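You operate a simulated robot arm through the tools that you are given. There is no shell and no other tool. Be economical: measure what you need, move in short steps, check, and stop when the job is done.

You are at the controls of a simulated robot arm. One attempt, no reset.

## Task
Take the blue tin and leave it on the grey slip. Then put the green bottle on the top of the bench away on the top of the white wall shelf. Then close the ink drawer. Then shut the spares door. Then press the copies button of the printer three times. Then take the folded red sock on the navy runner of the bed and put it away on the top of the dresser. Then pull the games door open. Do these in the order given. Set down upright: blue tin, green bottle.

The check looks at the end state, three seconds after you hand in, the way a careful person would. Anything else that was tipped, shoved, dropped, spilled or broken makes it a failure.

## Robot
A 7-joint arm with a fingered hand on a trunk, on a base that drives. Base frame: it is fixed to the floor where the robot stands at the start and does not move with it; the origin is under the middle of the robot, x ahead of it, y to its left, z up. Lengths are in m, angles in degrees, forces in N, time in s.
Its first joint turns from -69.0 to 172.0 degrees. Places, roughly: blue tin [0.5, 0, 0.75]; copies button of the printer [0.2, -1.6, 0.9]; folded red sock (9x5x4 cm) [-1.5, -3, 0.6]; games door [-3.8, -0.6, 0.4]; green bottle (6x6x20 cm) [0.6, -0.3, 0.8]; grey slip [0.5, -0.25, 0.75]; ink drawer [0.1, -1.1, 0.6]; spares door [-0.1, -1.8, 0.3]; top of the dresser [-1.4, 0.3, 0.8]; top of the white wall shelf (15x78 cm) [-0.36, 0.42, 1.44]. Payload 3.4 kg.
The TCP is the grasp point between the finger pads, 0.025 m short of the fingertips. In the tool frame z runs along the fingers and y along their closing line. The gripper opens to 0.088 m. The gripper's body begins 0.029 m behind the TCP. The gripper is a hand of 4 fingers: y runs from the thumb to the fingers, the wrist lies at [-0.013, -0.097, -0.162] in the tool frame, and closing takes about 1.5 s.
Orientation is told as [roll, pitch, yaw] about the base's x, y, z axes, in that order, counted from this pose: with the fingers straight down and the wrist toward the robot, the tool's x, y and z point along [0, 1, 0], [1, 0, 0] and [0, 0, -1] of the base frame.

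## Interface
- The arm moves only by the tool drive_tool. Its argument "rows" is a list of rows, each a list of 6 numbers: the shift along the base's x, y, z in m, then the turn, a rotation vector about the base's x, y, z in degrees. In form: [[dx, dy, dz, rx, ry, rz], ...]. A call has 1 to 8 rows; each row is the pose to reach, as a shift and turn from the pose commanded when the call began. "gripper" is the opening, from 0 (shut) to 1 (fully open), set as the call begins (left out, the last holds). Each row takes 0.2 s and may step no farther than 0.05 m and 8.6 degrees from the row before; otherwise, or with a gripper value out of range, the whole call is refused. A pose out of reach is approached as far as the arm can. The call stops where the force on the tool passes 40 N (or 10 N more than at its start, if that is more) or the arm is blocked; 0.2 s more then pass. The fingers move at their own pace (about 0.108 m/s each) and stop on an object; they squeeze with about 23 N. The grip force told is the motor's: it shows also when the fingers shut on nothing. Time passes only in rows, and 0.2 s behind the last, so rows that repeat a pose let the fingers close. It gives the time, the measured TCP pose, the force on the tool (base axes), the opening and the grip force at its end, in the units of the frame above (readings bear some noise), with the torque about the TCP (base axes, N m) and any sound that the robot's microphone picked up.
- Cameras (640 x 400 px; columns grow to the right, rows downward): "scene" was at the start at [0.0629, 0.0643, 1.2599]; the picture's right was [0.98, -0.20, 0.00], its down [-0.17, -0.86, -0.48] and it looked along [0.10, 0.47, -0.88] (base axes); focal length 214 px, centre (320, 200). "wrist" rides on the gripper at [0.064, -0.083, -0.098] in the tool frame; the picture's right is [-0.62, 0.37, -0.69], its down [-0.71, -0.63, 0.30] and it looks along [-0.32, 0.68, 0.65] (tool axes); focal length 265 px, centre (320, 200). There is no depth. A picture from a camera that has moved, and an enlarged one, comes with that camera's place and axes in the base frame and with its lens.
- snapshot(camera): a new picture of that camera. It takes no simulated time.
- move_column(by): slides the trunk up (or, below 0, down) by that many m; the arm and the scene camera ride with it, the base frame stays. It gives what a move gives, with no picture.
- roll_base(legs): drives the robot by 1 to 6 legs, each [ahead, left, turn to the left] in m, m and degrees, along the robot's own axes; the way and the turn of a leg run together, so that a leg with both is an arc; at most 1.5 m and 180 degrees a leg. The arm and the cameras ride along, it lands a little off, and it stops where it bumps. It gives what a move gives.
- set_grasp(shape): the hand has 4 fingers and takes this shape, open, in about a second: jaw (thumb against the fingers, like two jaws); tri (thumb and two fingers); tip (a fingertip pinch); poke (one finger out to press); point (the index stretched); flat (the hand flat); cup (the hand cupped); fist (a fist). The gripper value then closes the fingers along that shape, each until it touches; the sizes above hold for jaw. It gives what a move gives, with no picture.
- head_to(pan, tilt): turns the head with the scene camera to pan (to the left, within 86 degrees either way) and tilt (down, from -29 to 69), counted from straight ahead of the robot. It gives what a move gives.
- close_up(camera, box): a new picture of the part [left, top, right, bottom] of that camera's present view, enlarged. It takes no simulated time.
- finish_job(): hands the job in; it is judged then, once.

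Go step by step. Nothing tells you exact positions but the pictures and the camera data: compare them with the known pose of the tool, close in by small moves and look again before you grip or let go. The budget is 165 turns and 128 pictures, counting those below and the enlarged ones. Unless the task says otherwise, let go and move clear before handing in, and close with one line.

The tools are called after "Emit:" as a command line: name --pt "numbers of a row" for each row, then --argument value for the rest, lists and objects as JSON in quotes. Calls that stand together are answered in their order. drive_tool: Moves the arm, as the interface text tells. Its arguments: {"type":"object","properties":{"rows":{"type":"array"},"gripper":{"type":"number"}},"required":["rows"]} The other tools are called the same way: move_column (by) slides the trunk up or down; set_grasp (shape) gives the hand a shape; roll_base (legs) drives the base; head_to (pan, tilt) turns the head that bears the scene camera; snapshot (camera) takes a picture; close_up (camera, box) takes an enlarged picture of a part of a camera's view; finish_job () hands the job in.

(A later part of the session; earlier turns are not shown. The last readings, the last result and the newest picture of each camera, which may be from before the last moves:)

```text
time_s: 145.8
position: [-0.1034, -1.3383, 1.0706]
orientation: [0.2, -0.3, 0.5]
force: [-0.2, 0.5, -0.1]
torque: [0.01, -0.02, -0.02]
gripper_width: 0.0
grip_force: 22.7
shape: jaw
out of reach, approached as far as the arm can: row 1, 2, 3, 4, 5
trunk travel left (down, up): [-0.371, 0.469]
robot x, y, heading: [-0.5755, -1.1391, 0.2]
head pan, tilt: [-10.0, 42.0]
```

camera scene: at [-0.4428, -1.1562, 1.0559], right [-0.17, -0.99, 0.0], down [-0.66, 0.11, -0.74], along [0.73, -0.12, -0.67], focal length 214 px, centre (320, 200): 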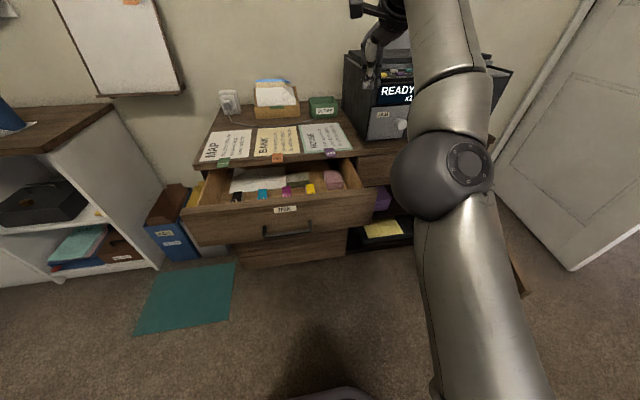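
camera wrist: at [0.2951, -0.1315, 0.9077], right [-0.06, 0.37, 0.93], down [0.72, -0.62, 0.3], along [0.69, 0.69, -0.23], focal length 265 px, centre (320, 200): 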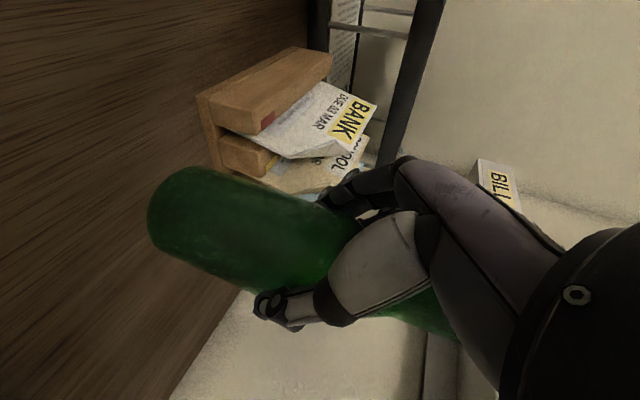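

It follows. Now I try lowering here.

Emit:
drive_tool --pt "0 0.0 -0.04 0 0 0" --pt "0 0 -0.08 0 0 0" --pt "0 0 -0.12 0 0 0" --pt "0 0 -0.16 0 0 0" --pt "0 0 -0.2 0 0 0"

Emit:
snapshot --camera "scene"

```text
time_s: 147.0
position: [0.0033, -1.3566, 0.9826]
orientation: [0.4, -0.3, 0.6]
force: [-1.2, -0.3, -0.2]
torque: [-0.04, 0.02, 0.0]
gripper_width: 0.0001
grip_force: 22.7
shape: jaw
out of reach, approached as far as the arm can: row 1, 2, 3, 4, 5
trunk travel left (down, up): [-0.371, 0.469]
robot x, y, heading: [-0.5763, -1.1429, 0.5]
head pan, tilt: [-10.0, 42.0]
```

```text
35 pictures are left
camera scene: at [-0.4425, -1.1555, 1.0559], right [-0.17, -0.99, 0.0], down [-0.66, 0.11, -0.74], along [0.73, -0.12, -0.67], focal length 214 px, centre (320, 200)
```

scene: 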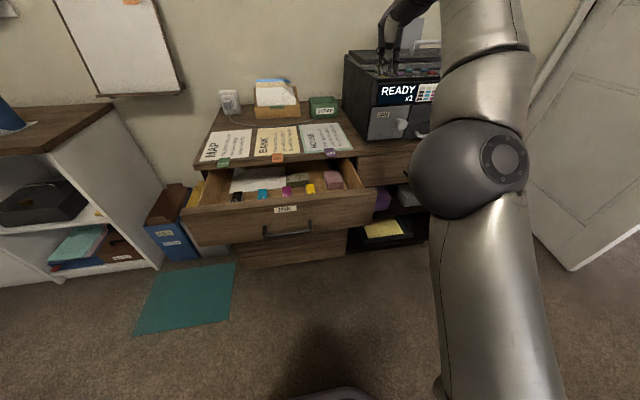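

The arm is on a bad branch (elbow low). I raise the trunk for room, swing the hand up and to the left where lowering worked before, and try to regain the elbow-high posture.

Emit:
move_column --by 0.3

Emit:
drive_tool --pt "-0.03 0.03 0.02 0 0 5" --pt "-0.06 0.06 0.04 0 0 10" --pt "-0.09 0.09 0.06 0 0 15" --pt "-0.12 0.12 0.08 0 0 20" --pt "-0.15 0.15 0.1 0 0 25" --pt "-0.18 0.18 0.11 0 0 30" --pt "-0.21 0.21 0.12 0 0 35" --pt "-0.23 0.25 0.13 0 0 40"

Emit:
drive_tool --pt "-0.01 0.04 0.0 0 0 6" --pt "-0.03 0.08 0.0 0 0 12" --pt "-0.05 0.12 0.0 0 0 18" --pt "-0.05 0.12 -0.04 0 0 18" --pt "-0.05 0.12 -0.08 0 0 18" --pt "-0.05 0.12 -0.12 0 0 18" --pt "-0.05 0.12 -0.16 0 0 18" --pt "-0.05 0.12 -0.2 0 0 18"

```text
time_s: 150.0
position: [0.0049, -1.3573, 1.2815]
orientation: [0.3, -0.3, 0.5]
force: [-0.6, 0.3, 0.4]
torque: [0.01, 0.01, 0.05]
gripper_width: 0.0001
grip_force: 23.3
shape: jaw
trunk travel left (down, up): [-0.671, 0.169]
robot x, y, heading: [-0.577, -1.1406, 0.8]
head pan, tilt: [-10.0, 42.0]
```

```text
time_s: 151.8
position: [-0.227, -1.1007, 1.4083]
orientation: [0.0, 0.0, 40.5]
force: [0.5, 1.1, -0.3]
torque: [-0.06, 0.05, 0.01]
gripper_width: 0.0001
grip_force: 23.1
shape: jaw
out of reach, approached as far as the arm can: row 1, 2, 3, 4, 5, 6
trunk travel left (down, up): [-0.671, 0.169]
robot x, y, heading: [-0.5727, -1.1381, 0.5]
head pan, tilt: [-10.0, 42.0]
```

```text
time_s: 153.6
position: [-0.2772, -0.9867, 1.2112]
orientation: [0.3, -0.4, 58.4]
force: [-0.4, 0.5, 0.4]
torque: [0.0, -0.02, 0.01]
gripper_width: 0.0
grip_force: 23.4
shape: jaw
out of reach, approached as far as the arm can: row 1, 2, 3
trunk travel left (down, up): [-0.671, 0.169]
robot x, y, heading: [-0.5744, -1.1452, 0.5]
head pan, tilt: [-10.0, 42.0]
```

Posture restored. I bring the hand to the front with yaw 0, and lower trunk and hand before the drawer.

Emit:
drive_tool --pt "0.015 -0.016 -0.01 0 0 -7.3" --pt "0.03 -0.032 -0.02 0 0 -14.6" --pt "0.045 -0.048 -0.03 0 0 -21.9" --pt "0.06 -0.064 -0.04 0 0 -29.2" --pt "0.075 -0.08 -0.06 0 0 -36.5" --pt "0.09 -0.096 -0.08 0 0 -43.8" --pt "0.105 -0.112 -0.1 0 0 -51.1" --pt "0.115 -0.125 -0.11 0 0 -58.4"

Emit:
move_column --by -0.4

Emit:
drive_tool --pt "0 0 -0.03 0 0 0" --pt "0 0 -0.06 0 0 0" --pt "0 0 -0.08 0 0 0"

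Emit:
snapshot --camera "scene"

```text
time_s: 155.4
position: [-0.1605, -1.112, 1.1022]
orientation: [0.4, -0.2, -0.1]
force: [0.2, 0.2, -0.6]
torque: [0.04, 0.03, 0.01]
gripper_width: 0.0
grip_force: 22.8
shape: jaw
trunk travel left (down, up): [-0.671, 0.169]
robot x, y, heading: [-0.5702, -1.1414, 0.4]
head pan, tilt: [-10.0, 42.0]
```

```text
time_s: 159.2
position: [-0.1603, -1.1114, 0.702]
orientation: [0.4, -0.3, 0.1]
force: [-0.7, 0.1, -0.2]
torque: [-0.02, -0.01, -0.01]
gripper_width: 0.0
grip_force: 22.5
shape: jaw
trunk travel left (down, up): [-0.271, 0.569]
robot x, y, heading: [-0.5723, -1.1422, 0.4]
head pan, tilt: [-10.0, 42.0]
```

```text
time_s: 160.0
position: [-0.1604, -1.112, 0.6207]
orientation: [0.4, -0.3, 0.1]
force: [-0.9, 0.2, -0.1]
torque: [0.0, 0.01, -0.01]
gripper_width: 0.0
grip_force: 23.1
shape: jaw
trunk travel left (down, up): [-0.271, 0.569]
robot x, y, heading: [-0.5736, -1.1402, 0.3]
head pan, tilt: [-10.0, 42.0]
```

```text
34 pictures are left
camera scene: at [-0.4426, -1.1554, 0.9559], right [-0.17, -0.99, 0.0], down [-0.66, 0.11, -0.74], along [0.73, -0.12, -0.67], focal length 214 px, centre (320, 200)
```

scene: 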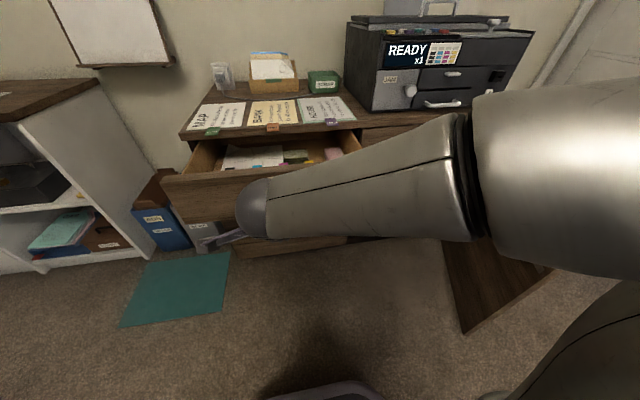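

The closed fingers stand in front of the drawer. I push forward in steps.

Emit:
drive_tool --pt "0.03 0 0 0 0 0" --pt "0.06 0 0 0 0 0" --pt "0.09 0 0 0 0 0" --pt "0.12 0 0 0 0 0" --pt "0.15 0 0 0 0 0" --pt "0.18 0 0 0 0 0" --pt "0.21 0 0 0 0 0"

Emit:
snapshot --camera "scene"

```text
time_s: 161.6
position: [0.0476, -1.1103, 0.6212]
orientation: [0.3, -0.4, 0.1]
force: [1.0, -0.1, 0.7]
torque: [0.01, 0.01, 0.0]
gripper_width: 0.0003
grip_force: 23.3
shape: jaw
trunk travel left (down, up): [-0.271, 0.569]
robot x, y, heading: [-0.576, -1.141, 0.4]
head pan, tilt: [-10.0, 42.0]
```

```text
33 pictures are left
camera scene: at [-0.4424, -1.1554, 0.9559], right [-0.17, -0.99, 0.0], down [-0.66, 0.11, -0.74], along [0.73, -0.12, -0.67], focal length 214 px, centre (320, 200)
```

scene: 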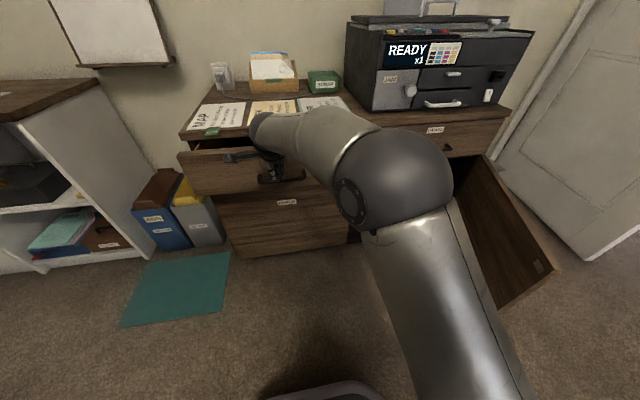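

The drawer slides in easily. I keep pushing.

Emit:
drive_tool --pt "0.02 0 0 0 0 0" --pt "0.04 0 0 0 0 0" --pt "0.06 0 0 0 0 0" --pt "0.075 0 0 0 0 0" --pt "0.09 0 0 0 0 0"

Emit:
snapshot --camera "scene"

```text
time_s: 162.8
position: [0.1271, -1.1156, 0.6198]
orientation: [0.4, -0.4, 0.2]
force: [0.0, 2.6, 5.4]
torque: [-0.02, -0.08, 0.01]
gripper_width: 0.0
grip_force: 23.2
shape: jaw
out of reach, approached as far as the arm can: row 5
trunk travel left (down, up): [-0.271, 0.569]
robot x, y, heading: [-0.5756, -1.1421, 0.4]
head pan, tilt: [-10.0, 42.0]
```

```text
32 pictures are left
camera scene: at [-0.4434, -1.1551, 0.9562], right [-0.17, -0.99, 0.0], down [-0.66, 0.11, -0.74], along [0.73, -0.12, -0.67], focal length 214 px, centre (320, 200)
```

scene: 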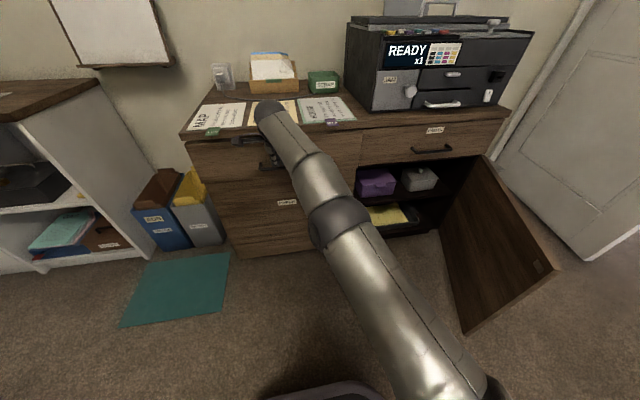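

The drawer looks nearly shut. I nudge the base 3 cm ahead to seat it, then zoom.

Emit:
roll_base --legs '[[0.03, 0, 0]]'

Emit:
drive_tool --pt "-0.03 0 0 0 0 0" --pt "-0.07 0 0 0 0 0" --pt "-0.11 0 0 0 0 0" --pt "-0.15 0 0 0 0 0"

Emit:
close_up --camera "scene" --box '[140, 60, 540, 310]'

```text
time_s: 163.6
position: [0.1395, -1.1137, 0.62]
orientation: [0.2, 0.4, 0.1]
force: [-11.0, -1.1, 2.7]
torque: [0.04, -0.44, -0.13]
gripper_width: 0.0
grip_force: 22.8
shape: jaw
trunk travel left (down, up): [-0.271, 0.569]
robot x, y, heading: [-0.5589, -1.1442, 0.4]
head pan, tilt: [-10.0, 42.0]
stopped in leg 1: the force on the tool passed its limit (the readings are from after the stop); the commanded pose is now the measured one
```

```text
time_s: 164.6
position: [-0.0095, -1.1144, 0.6175]
orientation: [0.3, 0.4, 0.1]
force: [0.6, 0.0, -0.1]
torque: [-0.01, 0.02, -0.01]
gripper_width: 0.0
grip_force: 23.3
shape: jaw
trunk travel left (down, up): [-0.271, 0.569]
robot x, y, heading: [-0.5574, -1.1433, 0.4]
head pan, tilt: [-10.0, 42.0]
```

```text
1.60 times, centred on (340, 185) of scene
camera zoom: at [-0.4255, -1.1553, 0.9559], right [-0.17, -0.99, 0.0], down [-0.66, 0.11, -0.74], along [0.73, -0.12, -0.67], focal length 343 px, centre (288, 224)
```

zoom: 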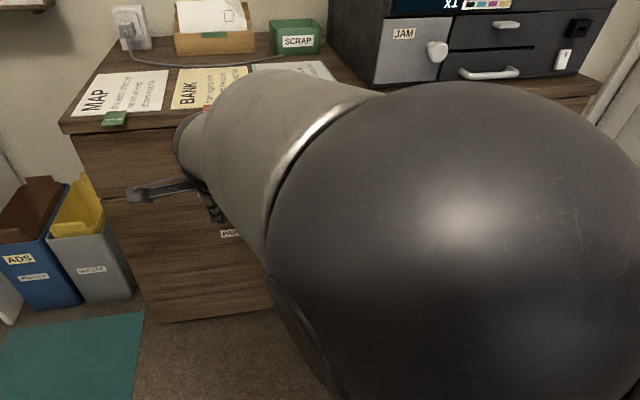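

The ink drawer is shut. The spares door hinge is at about (0.13, −1.84), its free edge at (−0.30, −1.68), z 0.14–0.56, so I must push from its −y side. I raise the hand, back off, and drive right.

Emit:
move_column --by 0.15

Emit:
roll_base --legs '[[-0.2, 0, 0], [0, -0.76, 0]]'

Emit:
head_to --pan 5 --tilt 45

Emit:
snapshot --camera "scene"

```text
time_s: 166.4
position: [-0.009, -1.1142, 0.767]
orientation: [0.2, 0.5, 0.1]
force: [-1.1, -0.7, 0.4]
torque: [-0.02, 0.02, 0.03]
gripper_width: 0.0
grip_force: 22.8
shape: jaw
trunk travel left (down, up): [-0.421, 0.419]
robot x, y, heading: [-0.5606, -1.1431, 0.4]
head pan, tilt: [-10.0, 42.0]
```

```text
time_s: 171.7
position: [-0.2004, -1.8718, 0.7671]
orientation: [0.2, 0.6, 0.4]
force: [0.1, 0.3, -0.3]
torque: [-0.01, -0.03, 0.0]
gripper_width: 0.0
grip_force: 23.0
shape: jaw
trunk travel left (down, up): [-0.421, 0.419]
robot x, y, heading: [-0.7492, -1.9017, 0.8]
head pan, tilt: [-10.0, 42.0]
```

```text
time_s: 172.4
position: [-0.1992, -1.8718, 0.7672]
orientation: [0.2, 0.5, 0.3]
force: [0.0, 0.4, -0.6]
torque: [0.0, 0.0, 0.0]
gripper_width: 0.0
grip_force: 23.1
shape: jaw
trunk travel left (down, up): [-0.421, 0.419]
robot x, y, heading: [-0.7484, -1.9004, 0.7]
head pan, tilt: [5.0, 45.0]
```

```text
30 pictures are left
camera scene: at [-0.6194, -1.893, 1.1016], right [0.1, -1.0, 0.0], down [-0.7, -0.07, -0.71], along [0.7, 0.07, -0.71], focal length 214 px, centre (320, 200)
```

scene: 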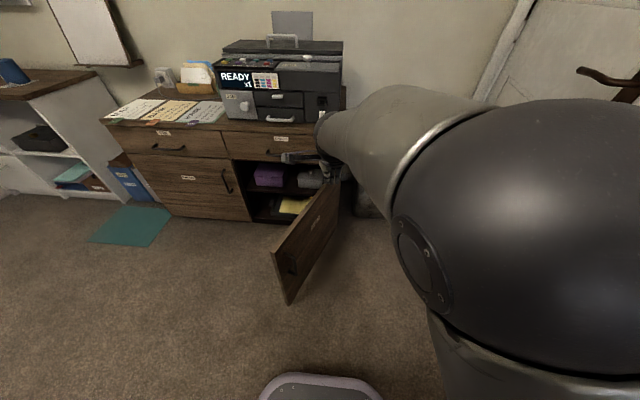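

The hand is on the outer side of the door. I lower it to mid-door height and push the door round with base moves along its arc.

Emit:
move_column --by -0.33

Emit:
roll_base --legs '[[-0.02, 0.15, 0], [0.06, 0.11, 0], [0.1, 0.085, 0]]'

Emit:
snapshot --camera "scene"

```text
time_s: 175.7
position: [-0.2011, -1.8717, 0.4373]
orientation: [0.3, 0.5, 0.4]
force: [0.6, -0.5, -0.5]
torque: [0.01, 0.01, 0.01]
gripper_width: 0.0
grip_force: 22.7
shape: jaw
trunk travel left (down, up): [-0.091, 0.749]
robot x, y, heading: [-0.7516, -1.9006, 0.5]
head pan, tilt: [5.0, 45.0]
```

```text
time_s: 178.8
position: [-0.0659, -1.5282, 0.4365]
orientation: [0.2, 0.5, 0.4]
force: [0.8, -1.6, -1.9]
torque: [0.01, 0.01, -0.06]
gripper_width: 0.0
grip_force: 22.9
shape: jaw
trunk travel left (down, up): [-0.091, 0.749]
robot x, y, heading: [-0.6166, -1.554, 0.7]
head pan, tilt: [5.0, 45.0]
```

```text
29 pictures are left
camera scene: at [-0.4837, -1.5491, 0.7716], right [0.1, -1.0, 0.0], down [-0.7, -0.07, -0.71], along [0.7, 0.07, -0.71], focal length 214 px, centre (320, 200)
```

scene: 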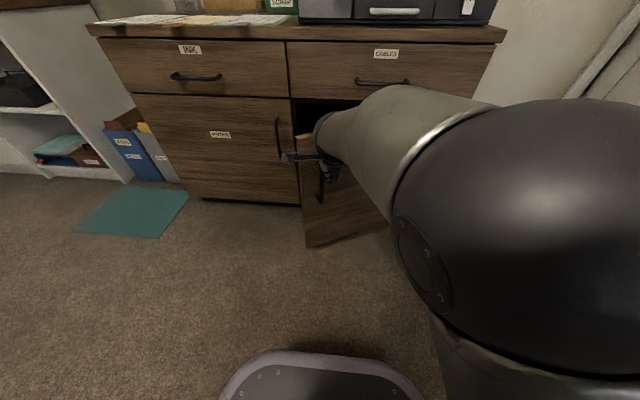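

The door is closing nicely. I continue the arc to shut it.

Emit:
roll_base --legs '[[0.09, 0.035, 0], [0.09, 0.005, 0]]'

Emit:
snapshot --camera "scene"

```text
time_s: 180.7
position: [0.1146, -1.4858, 0.4372]
orientation: [0.2, 0.5, 0.5]
force: [-0.3, 0.3, 0.2]
torque: [0.01, 0.03, -0.02]
gripper_width: 0.0002
grip_force: 22.9
shape: jaw
trunk travel left (down, up): [-0.091, 0.749]
robot x, y, heading: [-0.4351, -1.5133, 0.4]
head pan, tilt: [5.0, 45.0]
```

```text
28 pictures are left
camera scene: at [-0.3032, -1.5068, 0.7716], right [0.1, -0.99, 0.0], down [-0.7, -0.07, -0.71], along [0.7, 0.07, -0.71], focal length 214 px, centre (320, 200)
```

scene: 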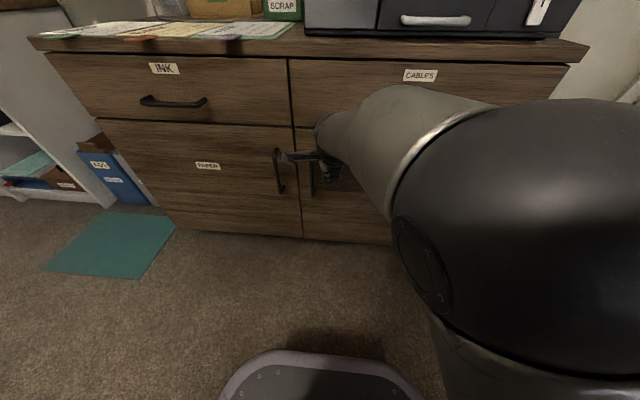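

Nearly flush. I press a little more and then back off.

Emit:
drive_tool --pt "0.01 0 0 0 0 0" --pt "0.02 0 0 0 0 0" --pt "0.03 0 0 0 0 0" --pt "0.04 0 0 0 0 0"

Emit:
roll_base --legs '[[-0.2, 0, 0]]'

Emit:
move_column --by 0.4

Emit:
snapshot --camera "scene"

```text
time_s: 181.5
position: [0.1393, -1.4841, 0.4357]
orientation: [0.2, 1.2, 0.4]
force: [-19.2, -1.9, 6.6]
torque: [0.07, -1.21, -0.22]
gripper_width: 0.0
grip_force: 23.0
shape: jaw
trunk travel left (down, up): [-0.091, 0.749]
robot x, y, heading: [-0.4337, -1.5172, 0.9]
head pan, tilt: [5.0, 45.0]
stopped in row 4: the force on the tool passed its limit (the readings are from after the stop); the commanded pose is now the measured one
```

```text
time_s: 183.1
position: [-0.0597, -1.4865, 0.4351]
orientation: [0.1, 1.4, 0.5]
force: [-0.6, 0.2, -0.5]
torque: [0.01, -0.02, 0.03]
gripper_width: 0.0
grip_force: 23.1
shape: jaw
trunk travel left (down, up): [-0.091, 0.749]
robot x, y, heading: [-0.6315, -1.5161, 0.7]
head pan, tilt: [5.0, 45.0]
```

```text
time_s: 186.9
position: [-0.0597, -1.4876, 0.835]
orientation: [0.1, 1.2, 0.5]
force: [-0.3, 0.1, -0.2]
torque: [0.02, -0.01, -0.02]
gripper_width: 0.0003
grip_force: 22.8
shape: jaw
trunk travel left (down, up): [-0.491, 0.349]
robot x, y, heading: [-0.635, -1.5193, 0.8]
head pan, tilt: [5.0, 45.0]
```

```text
27 pictures are left
camera scene: at [-0.5038, -1.5093, 1.1716], right [0.1, -0.99, 0.0], down [-0.7, -0.07, -0.71], along [0.7, 0.07, -0.71], focal length 214 px, centre (320, 200)
```

scene: 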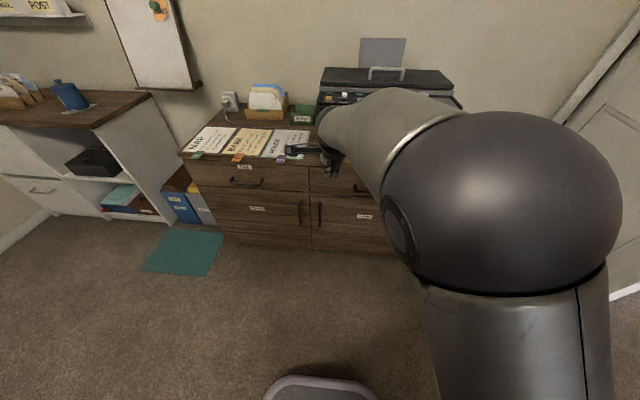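

The spares door is shut. Next the printer button: I step left for a free view of the printer panel.

Emit:
roll_base --legs '[[0, 0.25, 0]]'

Emit:
head_to --pan -5 --tilt 20

Emit:
snapshot --camera "scene"

```text
time_s: 188.8
position: [-0.0632, -1.2363, 0.8358]
orientation: [0.0, 1.3, 0.5]
force: [0.7, 0.3, 0.4]
torque: [-0.01, 0.01, 0.0]
gripper_width: 0.0002
grip_force: 23.0
shape: jaw
trunk travel left (down, up): [-0.491, 0.349]
robot x, y, heading: [-0.6409, -1.2692, 0.8]
head pan, tilt: [5.0, 45.0]
```

```text
time_s: 189.7
position: [-0.0617, -1.2365, 0.8346]
orientation: [0.1, 1.3, 0.5]
force: [-0.1, -0.6, -0.4]
torque: [-0.01, -0.01, 0.01]
gripper_width: 0.0001
grip_force: 23.2
shape: jaw
trunk travel left (down, up): [-0.491, 0.349]
robot x, y, heading: [-0.6381, -1.2674, 1.2]
head pan, tilt: [-5.0, 20.0]
```

```text
26 pictures are left
camera scene: at [-0.4954, -1.2753, 1.2102], right [-0.07, -1.0, 0.0], down [-0.34, 0.02, -0.94], along [0.94, -0.07, -0.34], focal length 214 px, centre (320, 200)
```

scene: 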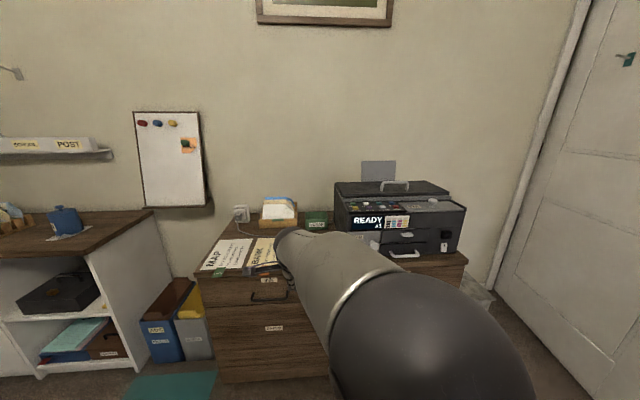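

Emit:
close_up --camera "scene" --box '[325, 170, 475, 264]'

```text
4.26 times, centred on (400, 217) of scene
camera zoom: at [-0.4954, -1.2753, 1.2102], right [-0.07, -1.0, 0.0], down [-0.34, 0.02, -0.94], along [0.94, -0.07, -0.34], focal length 913 px, centre (-20, 128)
```

zoom: 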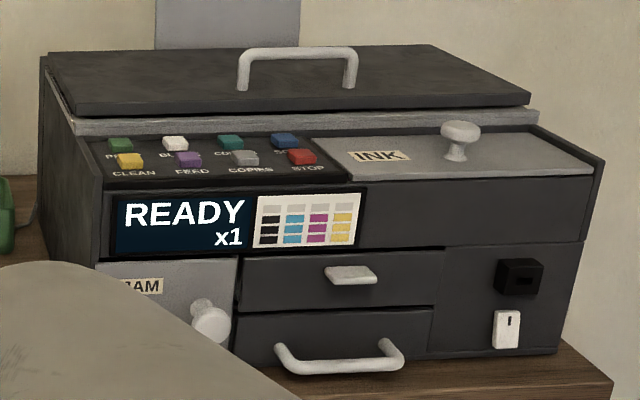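

The COPIES button is the grey one in the front row, third from left, at roughly (0.21, −1.55, 0.92). I shape the hand to poke, raise, and move over it to see the fingertip.

Emit:
move_column --by 0.3

Emit:
set_grasp --shape "poke"

Emit:
roll_base --legs '[[0.22, -0.2, 0]]'

Emit:
snapshot --camera "wrist"

```text
time_s: 192.7
position: [-0.0632, -1.2386, 1.1346]
orientation: [0.2, 1.3, 0.5]
force: [-0.7, -0.3, 1.3]
torque: [0.0, -0.01, -0.03]
gripper_width: 0.0002
grip_force: 22.9
shape: jaw
trunk travel left (down, up): [-0.791, 0.049]
robot x, y, heading: [-0.6372, -1.2696, 1.0]
head pan, tilt: [-5.0, 20.0]
```

```text
time_s: 193.6
position: [-0.0638, -1.2375, 1.1347]
orientation: [0.1, 1.2, 0.5]
force: [0.3, 0.3, -0.2]
torque: [0.03, 0.0, 0.03]
gripper_width: 0.0
grip_force: 0.1
shape: poke
trunk travel left (down, up): [-0.791, 0.049]
robot x, y, heading: [-0.6365, -1.2663, 0.8]
head pan, tilt: [-5.0, 20.0]
```

```text
time_s: 195.6
position: [0.1597, -1.4345, 1.1337]
orientation: [0.1, 1.3, 0.5]
force: [0.7, -0.1, 0.5]
torque: [0.0, -0.01, 0.0]
gripper_width: 0.0
grip_force: 0.0
shape: poke
trunk travel left (down, up): [-0.791, 0.049]
robot x, y, heading: [-0.4151, -1.4659, 0.7]
head pan, tilt: [-5.0, 20.0]
```

```text
24 pictures are left
camera wrist: at [0.0777, -1.3697, 1.2335], right [0.39, -0.62, 0.68], down [-0.63, -0.72, -0.29], along [0.67, -0.32, -0.67], focal length 265 px, centre (320, 200)
```

wrist: 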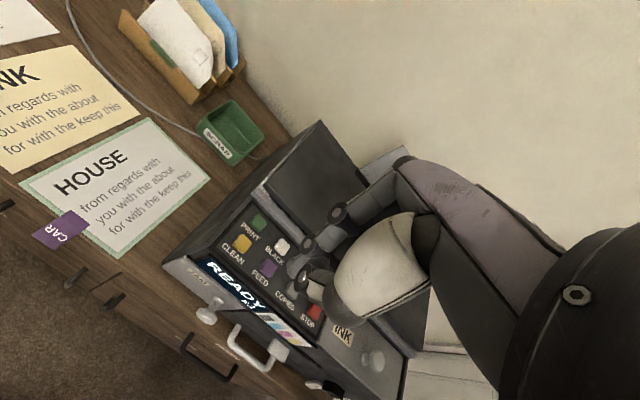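

I enlarge to identify the stretched finger and the buttons.

Emit:
close_up --camera "wrist" --box '[200, 150, 440, 350]'

Emit:
close_up --camera "scene" --box '[220, 80, 480, 280]'

```text
2.00 times, centred on (320, 250) of wrist
camera zoom: at [0.0777, -1.3697, 1.2335], right [0.39, -0.62, 0.68], down [-0.63, -0.72, -0.29], along [0.67, -0.32, -0.67], focal length 531 px, centre (320, 100)
```

zoom: 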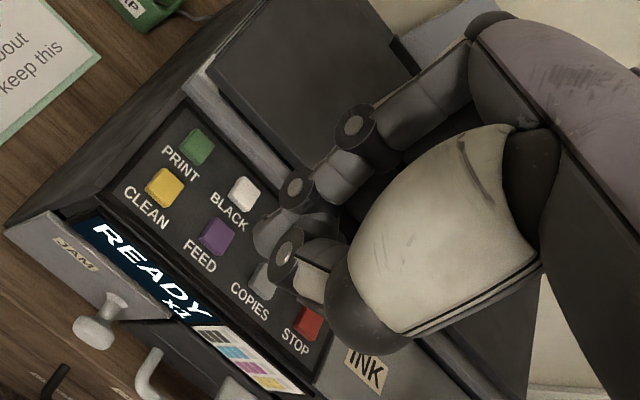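

```text
2.00 times, centred on (350, 180) of scene
camera zoom: at [-0.2726, -1.472, 1.5102], right [-0.07, -1.0, 0.0], down [-0.34, 0.03, -0.94], along [0.94, -0.07, -0.34], focal length 429 px, centre (260, 240)
```

zoom: 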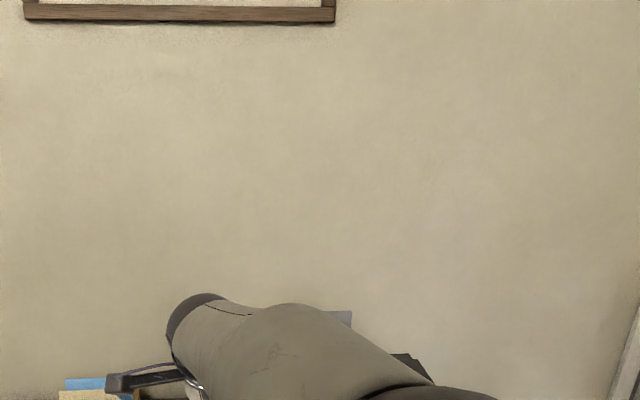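

Triangulation puts COPIES at (0.239, −1.564, 0.911). I drive 7 cm ahead, tilt the hand 20° toward the sloped panel, and come 4 cm above it.

Emit:
roll_base --legs '[[0.07, 0, 0]]'

Emit:
drive_tool --pt "0.0 -0.03 -0.02 0 -5 0" --pt "0.0 -0.06 -0.05 0 -10 0" --pt "0.0 -0.09 -0.08 0 -15 0" --pt "0.0 -0.1215 -0.11 0 -21.3 0" --pt "0.0 -0.1215 -0.147 0 -21.3 0"

Emit:
close_up --camera "wrist" --box '[200, 150, 440, 350]'

```text
time_s: 196.6
position: [0.2295, -1.4337, 1.1346]
orientation: [0.1, 1.4, 0.6]
force: [-0.1, 1.0, -0.6]
torque: [0.01, 0.04, 0.01]
gripper_width: 0.0001
grip_force: 0.0
shape: poke
trunk travel left (down, up): [-0.791, 0.049]
robot x, y, heading: [-0.3442, -1.4653, 0.7]
head pan, tilt: [-5.0, 20.0]
```

```text
time_s: 197.8
position: [0.2293, -1.5537, 0.986]
orientation: [-0.2, -20.0, 0.6]
force: [0.5, 0.0, 0.0]
torque: [0.0, 0.02, -0.01]
gripper_width: 0.0002
grip_force: 0.1
shape: poke
trunk travel left (down, up): [-0.791, 0.049]
robot x, y, heading: [-0.3493, -1.4657, 1.0]
head pan, tilt: [-5.0, 20.0]
```

```text
2.00 times, centred on (320, 250) of wrist
camera zoom: at [0.1167, -1.489, 1.0487], right [0.11, -0.62, 0.78], down [-0.48, -0.72, -0.5], along [0.87, -0.32, -0.38], focal length 531 px, centre (320, 100)
```

zoom: 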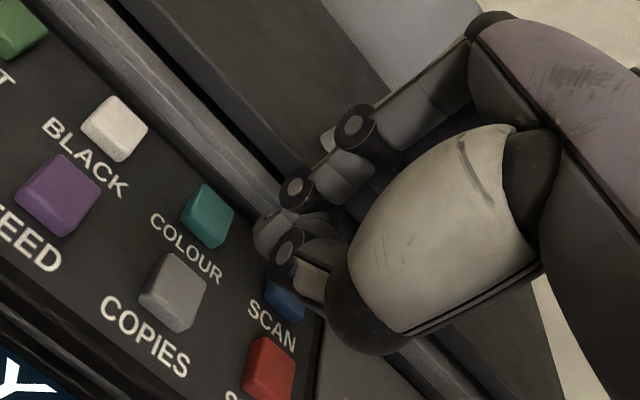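

The tip seems right above the button. I descend 25 mm and check.

Emit:
drive_tool --pt "0.0 -0.003 -0.012 0 0 0" --pt "0.0 -0.003 -0.025 0 0 0"

Emit:
close_up --camera "wrist" --box '[200, 150, 440, 350]'

```text
time_s: 198.4
position: [0.2295, -1.557, 0.9607]
orientation: [-0.1, -20.0, 0.7]
force: [0.2, 0.3, -1.1]
torque: [-0.02, -0.03, -0.01]
gripper_width: 0.0001
grip_force: 0.1
shape: poke
trunk travel left (down, up): [-0.791, 0.049]
robot x, y, heading: [-0.345, -1.4652, 1.0]
head pan, tilt: [-5.0, 20.0]
```

```text
2.00 times, centred on (320, 250) of wrist
camera zoom: at [0.1161, -1.4925, 1.0245], right [0.11, -0.62, 0.78], down [-0.48, -0.72, -0.5], along [0.87, -0.32, -0.38], focal length 531 px, centre (320, 100)
```

zoom: 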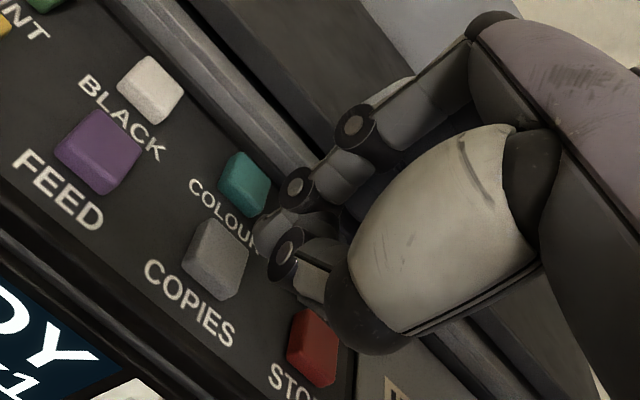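

On course: contact expected about 2 cm lower. I approach carefully.

Emit:
drive_tool --pt "0.002 0 -0.01 0 0 0" --pt "0.002 0 -0.016 0 0 0"

Emit:
close_up --camera "wrist" --box '[200, 150, 440, 350]'

```text
time_s: 199.0
position: [0.2301, -1.5561, 0.9464]
orientation: [-0.2, -20.1, 0.7]
force: [-0.5, 0.9, -0.1]
torque: [-0.01, -0.02, 0.0]
gripper_width: 0.0
grip_force: 0.1
shape: poke
trunk travel left (down, up): [-0.791, 0.049]
robot x, y, heading: [-0.3447, -1.4647, 0.6]
head pan, tilt: [-5.0, 20.0]
```

```text
2.00 times, centred on (320, 250) of wrist
camera zoom: at [0.1175, -1.4924, 1.0089], right [0.11, -0.62, 0.78], down [-0.48, -0.72, -0.5], along [0.87, -0.32, -0.38], focal length 531 px, centre (320, 100)
```

zoom: 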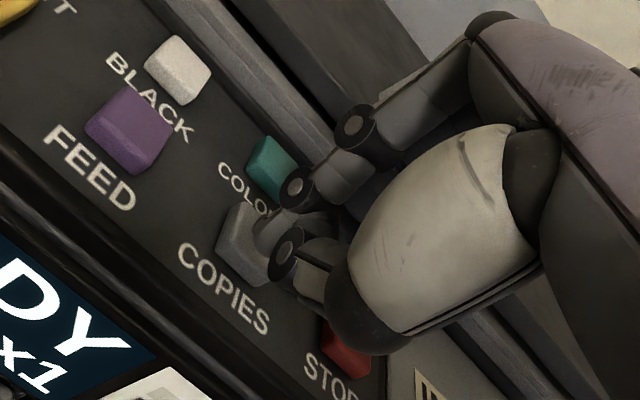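

The tip is at the button. I press gently a few mm.

Emit:
drive_tool --pt "0.0 0 -0.004 0 0 0" --pt "0.0 0 -0.007 0 0 0"

```text
time_s: 199.6
position: [0.2307, -1.5577, 0.9398]
orientation: [-0.2, -20.0, 0.5]
force: [0.8, 0.2, -0.1]
torque: [0.01, -0.04, 0.01]
gripper_width: 0.0
grip_force: 0.0
shape: poke
trunk travel left (down, up): [-0.791, 0.049]
robot x, y, heading: [-0.3417, -1.4658, 0.9]
head pan, tilt: [-5.0, 20.0]
```

Emit:
drive_tool --pt "0.0 0 -0.003 0 0 0" --pt "0.0 0 -0.006 0 0 0"

```text
time_s: 200.2
position: [0.2315, -1.5578, 0.9339]
orientation: [-0.1, -20.0, 0.4]
force: [-0.9, 0.6, 0.8]
torque: [0.04, 0.01, 0.04]
gripper_width: 0.0
grip_force: 0.0
shape: poke
trunk travel left (down, up): [-0.791, 0.049]
robot x, y, heading: [-0.3453, -1.4653, 0.9]
head pan, tilt: [-5.0, 20.0]
```

No contact yet; I look once more before going lower.

Emit:
close_up --camera "wrist" --box '[200, 150, 440, 350]'

```text
2.00 times, centred on (320, 250) of wrist
camera zoom: at [0.1182, -1.4931, 0.9962], right [0.11, -0.62, 0.78], down [-0.48, -0.72, -0.5], along [0.87, -0.32, -0.38], focal length 531 px, centre (320, 100)
```

zoom: 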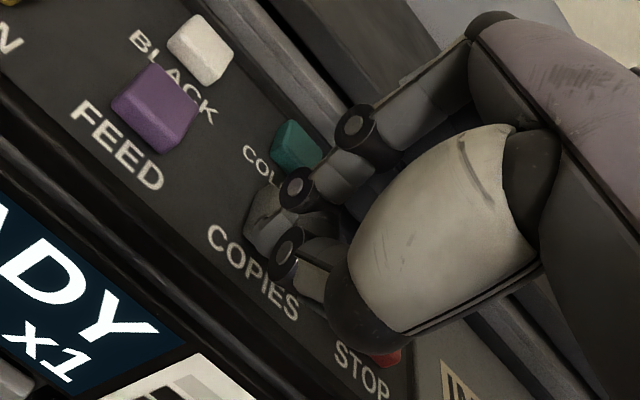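

Still just above. I continue down along the hand's axis.

Emit:
drive_tool --pt "0.002 0 -0.003 0 0 0" --pt "0.004 0 -0.006 0 0 0"

```text
time_s: 200.8
position: [0.2356, -1.5581, 0.9283]
orientation: [-0.2, -20.1, 0.7]
force: [-0.1, 0.1, 0.3]
torque: [0.02, -0.01, 0.04]
gripper_width: 0.0002
grip_force: 0.2
shape: poke
trunk travel left (down, up): [-0.791, 0.049]
robot x, y, heading: [-0.3466, -1.4624, 0.8]
head pan, tilt: [-5.0, 20.0]
```

Emit:
drive_tool --pt "0.001 0 -0.003 0 0 0" --pt "0.002 0 -0.006 0 0 0"

```text
time_s: 201.4
position: [0.2364, -1.5567, 0.922]
orientation: [-0.2, -20.1, 0.6]
force: [-1.8, -0.4, 0.7]
torque: [-0.02, 0.02, 0.01]
gripper_width: 0.0
grip_force: 0.1
shape: poke
trunk travel left (down, up): [-0.791, 0.049]
robot x, y, heading: [-0.3434, -1.4669, 0.9]
head pan, tilt: [-5.0, 20.0]
heard: click
```

A click. I look at the display and contact.

Emit:
close_up --camera "wrist" --box '[120, 150, 440, 400]'

```text
1.60 times, centred on (280, 275) of wrist
camera zoom: at [0.1228, -1.4926, 0.9846], right [0.11, -0.62, 0.78], down [-0.48, -0.72, -0.5], along [0.87, -0.32, -0.38], focal length 425 px, centre (384, 80)
```

zoom: 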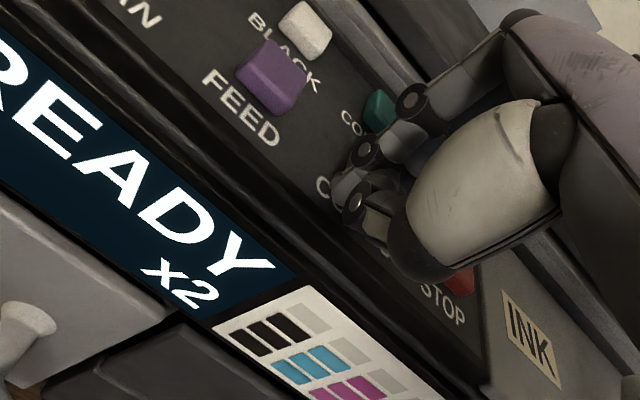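

x1 became x2: one press done. I lift, press again twice, counting clicks.

Emit:
drive_tool --pt "-0.002 0 0.006 0 0 0" --pt "-0.004 0 0.012 0 0 0" --pt "-0.004 0 0.012 0 0 0" --pt "-0.002 0 0.006 0 0 0" --pt "0.0 0 0.0 0 0 0" --pt "0.0 0 0.0 0 0 0"

```text
time_s: 202.8
position: [0.236, -1.5569, 0.9218]
orientation: [-0.2, -20.0, 0.7]
force: [-1.1, -0.2, 1.4]
torque: [0.01, 0.03, 0.03]
gripper_width: 0.0001
grip_force: 0.0
shape: poke
trunk travel left (down, up): [-0.791, 0.049]
robot x, y, heading: [-0.3477, -1.4667, 0.6]
head pan, tilt: [-5.0, 20.0]
```

No click this time; I press 2 mm deeper.

Emit:
drive_tool --pt "0.0 0 -0.001 0 0 0" --pt "0.0005 0 -0.0025 0 0 0"

```text
time_s: 203.4
position: [0.2372, -1.5556, 0.9211]
orientation: [-0.3, -20.3, 0.7]
force: [-1.0, 1.5, 11.4]
torque: [0.09, 0.16, -0.03]
gripper_width: 0.0
grip_force: 0.0
shape: poke
trunk travel left (down, up): [-0.791, 0.049]
robot x, y, heading: [-0.3469, -1.4633, 0.9]
head pan, tilt: [-5.0, 20.0]
```

I check the display.

Emit:
close_up --camera "wrist" --box '[120, 150, 440, 400]'

```text
1.60 times, centred on (280, 275) of wrist
camera zoom: at [0.1232, -1.4919, 0.9834], right [0.11, -0.62, 0.78], down [-0.48, -0.72, -0.5], along [0.87, -0.32, -0.37], focal length 425 px, centre (384, 80)
```

zoom: 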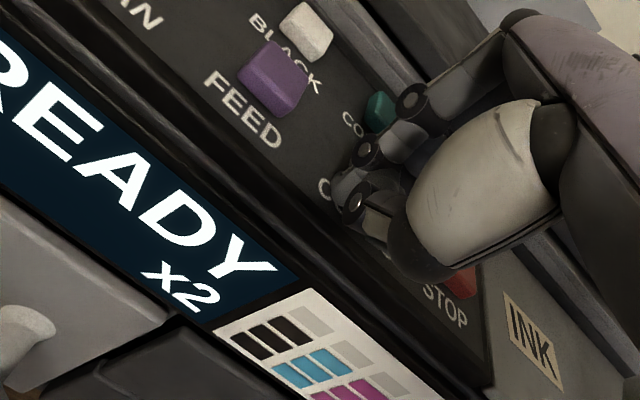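

Still x2: the button had probably not sprung back. I lift fully 2.5 cm with a pause, then press again.

Emit:
drive_tool --pt "-0.004 0 0.012 0 0 0" --pt "-0.008 0 0.025 0 0 0" --pt "-0.008 0 0.025 0 0 0" --pt "-0.008 0 0.025 0 0 0"

Emit:
drive_tool --pt "0.004 0 -0.012 0 0 0" --pt "0.006 0 -0.018 0 0 0" --pt "0.008 0 -0.023 0 0 0" --pt "0.0085 0 -0.026 0 0 0"

```text
time_s: 204.4
position: [0.2287, -1.5571, 0.9432]
orientation: [-0.1, -20.0, 0.6]
force: [-0.5, 0.2, 0.3]
torque: [0.04, -0.01, -0.01]
gripper_width: 0.0001
grip_force: 0.0
shape: poke
trunk travel left (down, up): [-0.791, 0.049]
robot x, y, heading: [-0.3457, -1.4667, 0.8]
head pan, tilt: [-5.0, 20.0]
```

```text
time_s: 205.4
position: [0.2361, -1.5585, 0.921]
orientation: [-0.1, -20.4, 0.7]
force: [-2.5, 0.1, 14.5]
torque: [0.06, 0.19, -0.01]
gripper_width: 0.0
grip_force: 0.0
shape: poke
trunk travel left (down, up): [-0.791, 0.049]
robot x, y, heading: [-0.3461, -1.4641, 0.9]
head pan, tilt: [-5.0, 20.0]
heard: click
```

Second click. I lift the same way and press a third time.

Emit:
drive_tool --pt "-0.004 0 0.013 0 0 0" --pt "-0.008 0 0.027 0 0 0" --pt "-0.008 0 0.027 0 0 0" --pt "-0.008 0 0.027 0 0 0"

Emit:
drive_tool --pt "0.004 0 -0.012 0 0 0" --pt "0.006 0 -0.018 0 0 0" --pt "0.008 0 -0.023 0 0 0" --pt "0.0085 0 -0.027 0 0 0"

```text
time_s: 206.4
position: [0.2287, -1.5568, 0.9451]
orientation: [-0.1, -20.0, 0.5]
force: [0.1, 0.4, -0.6]
torque: [-0.01, -0.01, 0.0]
gripper_width: 0.0001
grip_force: 0.0
shape: poke
trunk travel left (down, up): [-0.791, 0.049]
robot x, y, heading: [-0.35, -1.4624, 0.5]
head pan, tilt: [-5.0, 20.0]
```

```text
time_s: 207.4
position: [0.2382, -1.5576, 0.9215]
orientation: [-0.1, -20.5, 0.5]
force: [-3.4, 0.7, 14.4]
torque: [0.05, 0.17, 0.0]
gripper_width: 0.0001
grip_force: 0.1
shape: poke
trunk travel left (down, up): [-0.791, 0.049]
robot x, y, heading: [-0.3445, -1.4648, 1.0]
head pan, tilt: [-5.0, 20.0]
heard: click
```

Third click. I lift off high and check the display.

Emit:
drive_tool --pt "-0.004 0 0.013 0 0 0" --pt "-0.008 0 0.03 0 0 0" --pt "-0.015 0 0.07 0 0 0" --pt "-0.02 0 0.11 0 6 0" --pt "-0.02 0 0.15 0 13 0" --pt "-0.02 0 0.19 0 20 0"

Emit:
snapshot --camera "wrist"

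```text
time_s: 208.8
position: [0.2178, -1.5569, 1.109]
orientation: [0.0, 0.0, 0.6]
force: [0.1, 1.4, -0.8]
torque: [0.01, -0.01, -0.04]
gripper_width: 0.0001
grip_force: 0.1
shape: poke
trunk travel left (down, up): [-0.791, 0.049]
robot x, y, heading: [-0.3444, -1.464, 0.8]
head pan, tilt: [-5.0, 20.0]
```

```text
15 pictures are left
camera wrist: at [0.1338, -1.4928, 1.2061], right [0.37, -0.62, 0.69], down [-0.62, -0.72, -0.3], along [0.69, -0.32, -0.65], focal length 265 px, centre (320, 200)
```

wrist: 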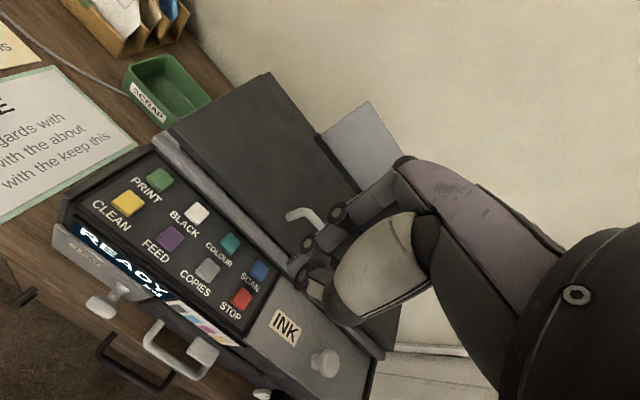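

Three presses done (three clicks). Next the sock on the bed: I back off, turn toward it, and look.

Emit:
roll_base --legs '[[-0.55, 0, 0], [0, 0, -118]]'

Emit:
set_grasp --shape "jaw"

Emit:
head_to --pan 0 --tilt 25

Emit:
snapshot --camera "scene"

```text
time_s: 216.9
position: [-1.2454, -1.9286, 1.1089]
orientation: [0.0, -0.1, -117.3]
force: [-0.1, 0.4, -0.4]
torque: [0.0, 0.01, -0.04]
gripper_width: 0.0002
grip_force: 0.0
shape: poke
trunk travel left (down, up): [-0.791, 0.049]
robot x, y, heading: [-0.9015, -1.4703, -117.1]
head pan, tilt: [-5.0, 20.0]
```

```text
time_s: 217.8
position: [-1.2449, -1.929, 1.1073]
orientation: [0.0, 0.0, -117.3]
force: [0.6, -1.0, -0.9]
torque: [0.03, 0.01, -0.01]
gripper_width: 0.0873
grip_force: 0.1
shape: jaw
trunk travel left (down, up): [-0.791, 0.049]
robot x, y, heading: [-0.898, -1.475, -116.9]
head pan, tilt: [-5.0, 20.0]
```

```text
time_s: 218.4
position: [-1.2449, -1.9301, 1.1071]
orientation: [0.0, -0.1, -117.3]
force: [0.5, -0.5, 0.6]
torque: [0.01, -0.03, 0.0]
gripper_width: 0.0876
grip_force: 0.1
shape: jaw
trunk travel left (down, up): [-0.791, 0.049]
robot x, y, heading: [-0.8988, -1.4707, -117.0]
head pan, tilt: [0.0, 25.0]
```

```text
14 pictures are left
camera scene: at [-0.9639, -1.5988, 1.5022], right [-0.89, 0.45, 0.0], down [0.19, 0.38, -0.91], along [-0.41, -0.81, -0.42], focal length 214 px, centre (320, 200)
```

scene: 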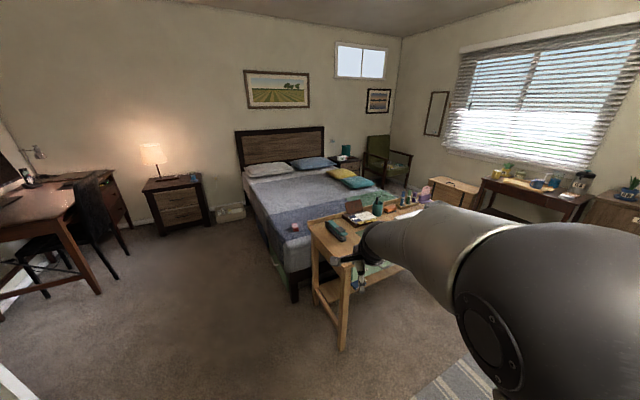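

The sock is at about (−1.43, −2.96) on the bed, near its left side edge (x ≈ −1.25). I drive beside the bed and turn to face it.

Emit:
roll_base --legs '[[1.27, 0.74, 0], [0, 0, -63]]'

Emit:
head_to --pan 25 --tilt 45

Emit:
snapshot --camera "wrist"

```text
time_s: 228.5
position: [-1.3753, -2.8162, 1.1077]
orientation: [0.0, 0.0, 178.6]
force: [0.8, 1.0, 0.0]
torque: [-0.01, -0.02, 0.03]
gripper_width: 0.0877
grip_force: 0.1
shape: jaw
trunk travel left (down, up): [-0.791, 0.049]
robot x, y, heading: [-0.8121, -2.9295, 179.2]
head pan, tilt: [0.0, 25.0]
```

```text
time_s: 229.4
position: [-1.3753, -2.8159, 1.1071]
orientation: [0.0, -0.1, 178.7]
force: [-0.5, 0.5, -0.6]
torque: [0.02, 0.0, 0.0]
gripper_width: 0.0877
grip_force: 0.2
shape: jaw
trunk travel left (down, up): [-0.791, 0.049]
robot x, y, heading: [-0.812, -2.9259, 179.2]
head pan, tilt: [25.0, 45.0]
```

```text
13 pictures are left
camera wrist: at [-1.2931, -2.8815, 1.2053], right [-0.35, 0.63, 0.69], down [0.65, 0.7, -0.3], along [-0.68, 0.34, -0.65], focal length 265 px, centre (320, 200)
```

wrist: 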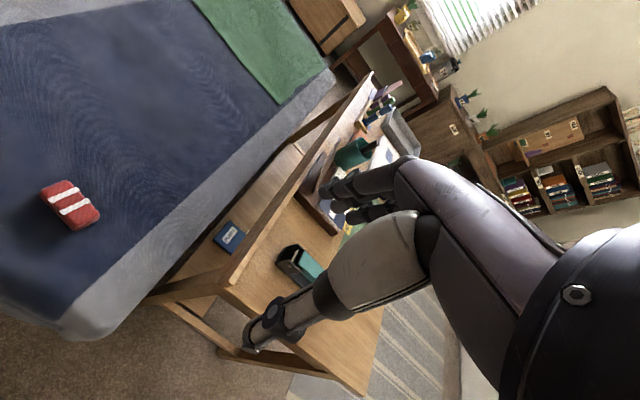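

The sock is at (−1.446, −2.990), long axis nearly along y, top ≈ 0.62. I go above it with the closing line across its short side, then lower the trunk and check.

Emit:
roll_base --legs '[[0.05, 0, 0]]'

Emit:
drive_tool --pt "-0.005 -0.04 0 0 0 -4" --pt "-0.01 -0.08 0 0 0 -8" --pt "-0.015 -0.12 0 0 0 -11" --pt "-0.02 -0.16 0 0 0 -13" --pt "-0.02 -0.174 0 0 0 -13" --gripper 1

Emit:
move_column --by -0.39

Emit:
snapshot --camera "wrist"

```text
time_s: 230.3
position: [-1.4241, -2.815, 1.1075]
orientation: [0.0, 0.1, 178.7]
force: [0.3, 0.4, 0.5]
torque: [0.0, -0.01, -0.04]
gripper_width: 0.0877
grip_force: 0.1
shape: jaw
trunk travel left (down, up): [-0.791, 0.049]
robot x, y, heading: [-0.8604, -2.9308, 179.2]
head pan, tilt: [25.0, 45.0]
```

```text
time_s: 231.7
position: [-1.4556, -2.9701, 1.1314]
orientation: [4.4, 0.4, 163.1]
force: [0.3, 0.2, 0.2]
torque: [-0.02, -0.01, 0.0]
gripper_width: 0.0877
grip_force: 0.1
shape: jaw
trunk travel left (down, up): [-0.791, 0.049]
robot x, y, heading: [-0.8648, -2.9275, 179.0]
head pan, tilt: [25.0, 45.0]
stopped in row 5: the arm was blocked; the commanded pose is now the measured one
```

```text
time_s: 235.4
position: [-1.4542, -2.9709, 0.7401]
orientation: [4.4, 0.4, 163.2]
force: [1.0, -0.3, 0.3]
torque: [-0.01, -0.03, -0.01]
gripper_width: 0.0878
grip_force: 0.0
shape: jaw
trunk travel left (down, up): [-0.401, 0.439]
robot x, y, heading: [-0.8608, -2.925, 179.1]
head pan, tilt: [25.0, 45.0]
```

```text
12 pictures are left
camera wrist: at [-1.3917, -3.048, 0.8427], right [-0.16, 0.75, 0.64], down [0.81, 0.48, -0.35], along [-0.57, 0.46, -0.68], focal length 265 px, centre (320, 200)
```

wrist: 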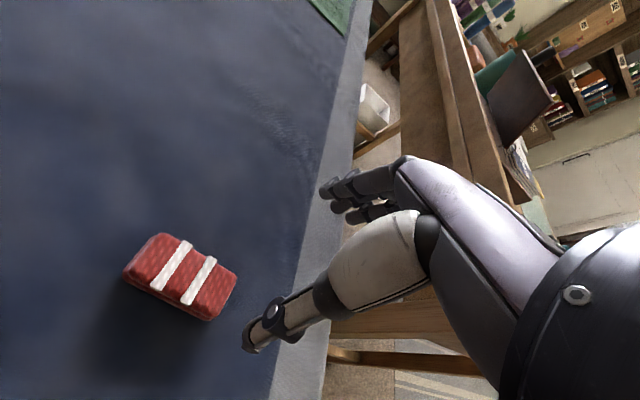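

Triangulating both wrist views, the sock top is at z ≈ 0.57, centre (−1.455, −3.00). I align over it, level the hand, and lower.

Emit:
drive_tool --pt "0 -0.01 -0.02 -2 0 4" --pt "0 -0.02 -0.05 -4 0 8" --pt "0 -0.028 -0.09 -4.4 0 9" --pt "0 -0.028 -0.125 -4.4 0 9"

Emit:
snapshot --camera "wrist"

```text
time_s: 236.4
position: [-1.4616, -2.9871, 0.6213]
orientation: [10.5, 1.6, 170.5]
force: [0.5, -0.3, 0.3]
torque: [0.0, -0.01, -0.02]
gripper_width: 0.0879
grip_force: 0.1
shape: jaw
trunk travel left (down, up): [-0.401, 0.439]
robot x, y, heading: [-0.8625, -2.9274, 179.0]
head pan, tilt: [25.0, 45.0]
```

```text
11 pictures are left
camera wrist: at [-1.3894, -3.0445, 0.7316], right [-0.26, 0.79, 0.56], down [0.74, 0.53, -0.41], along [-0.62, 0.31, -0.72], focal length 265 px, centre (320, 200)
```

wrist: 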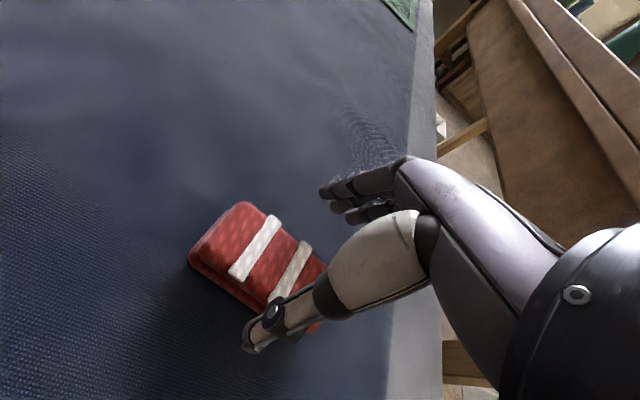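

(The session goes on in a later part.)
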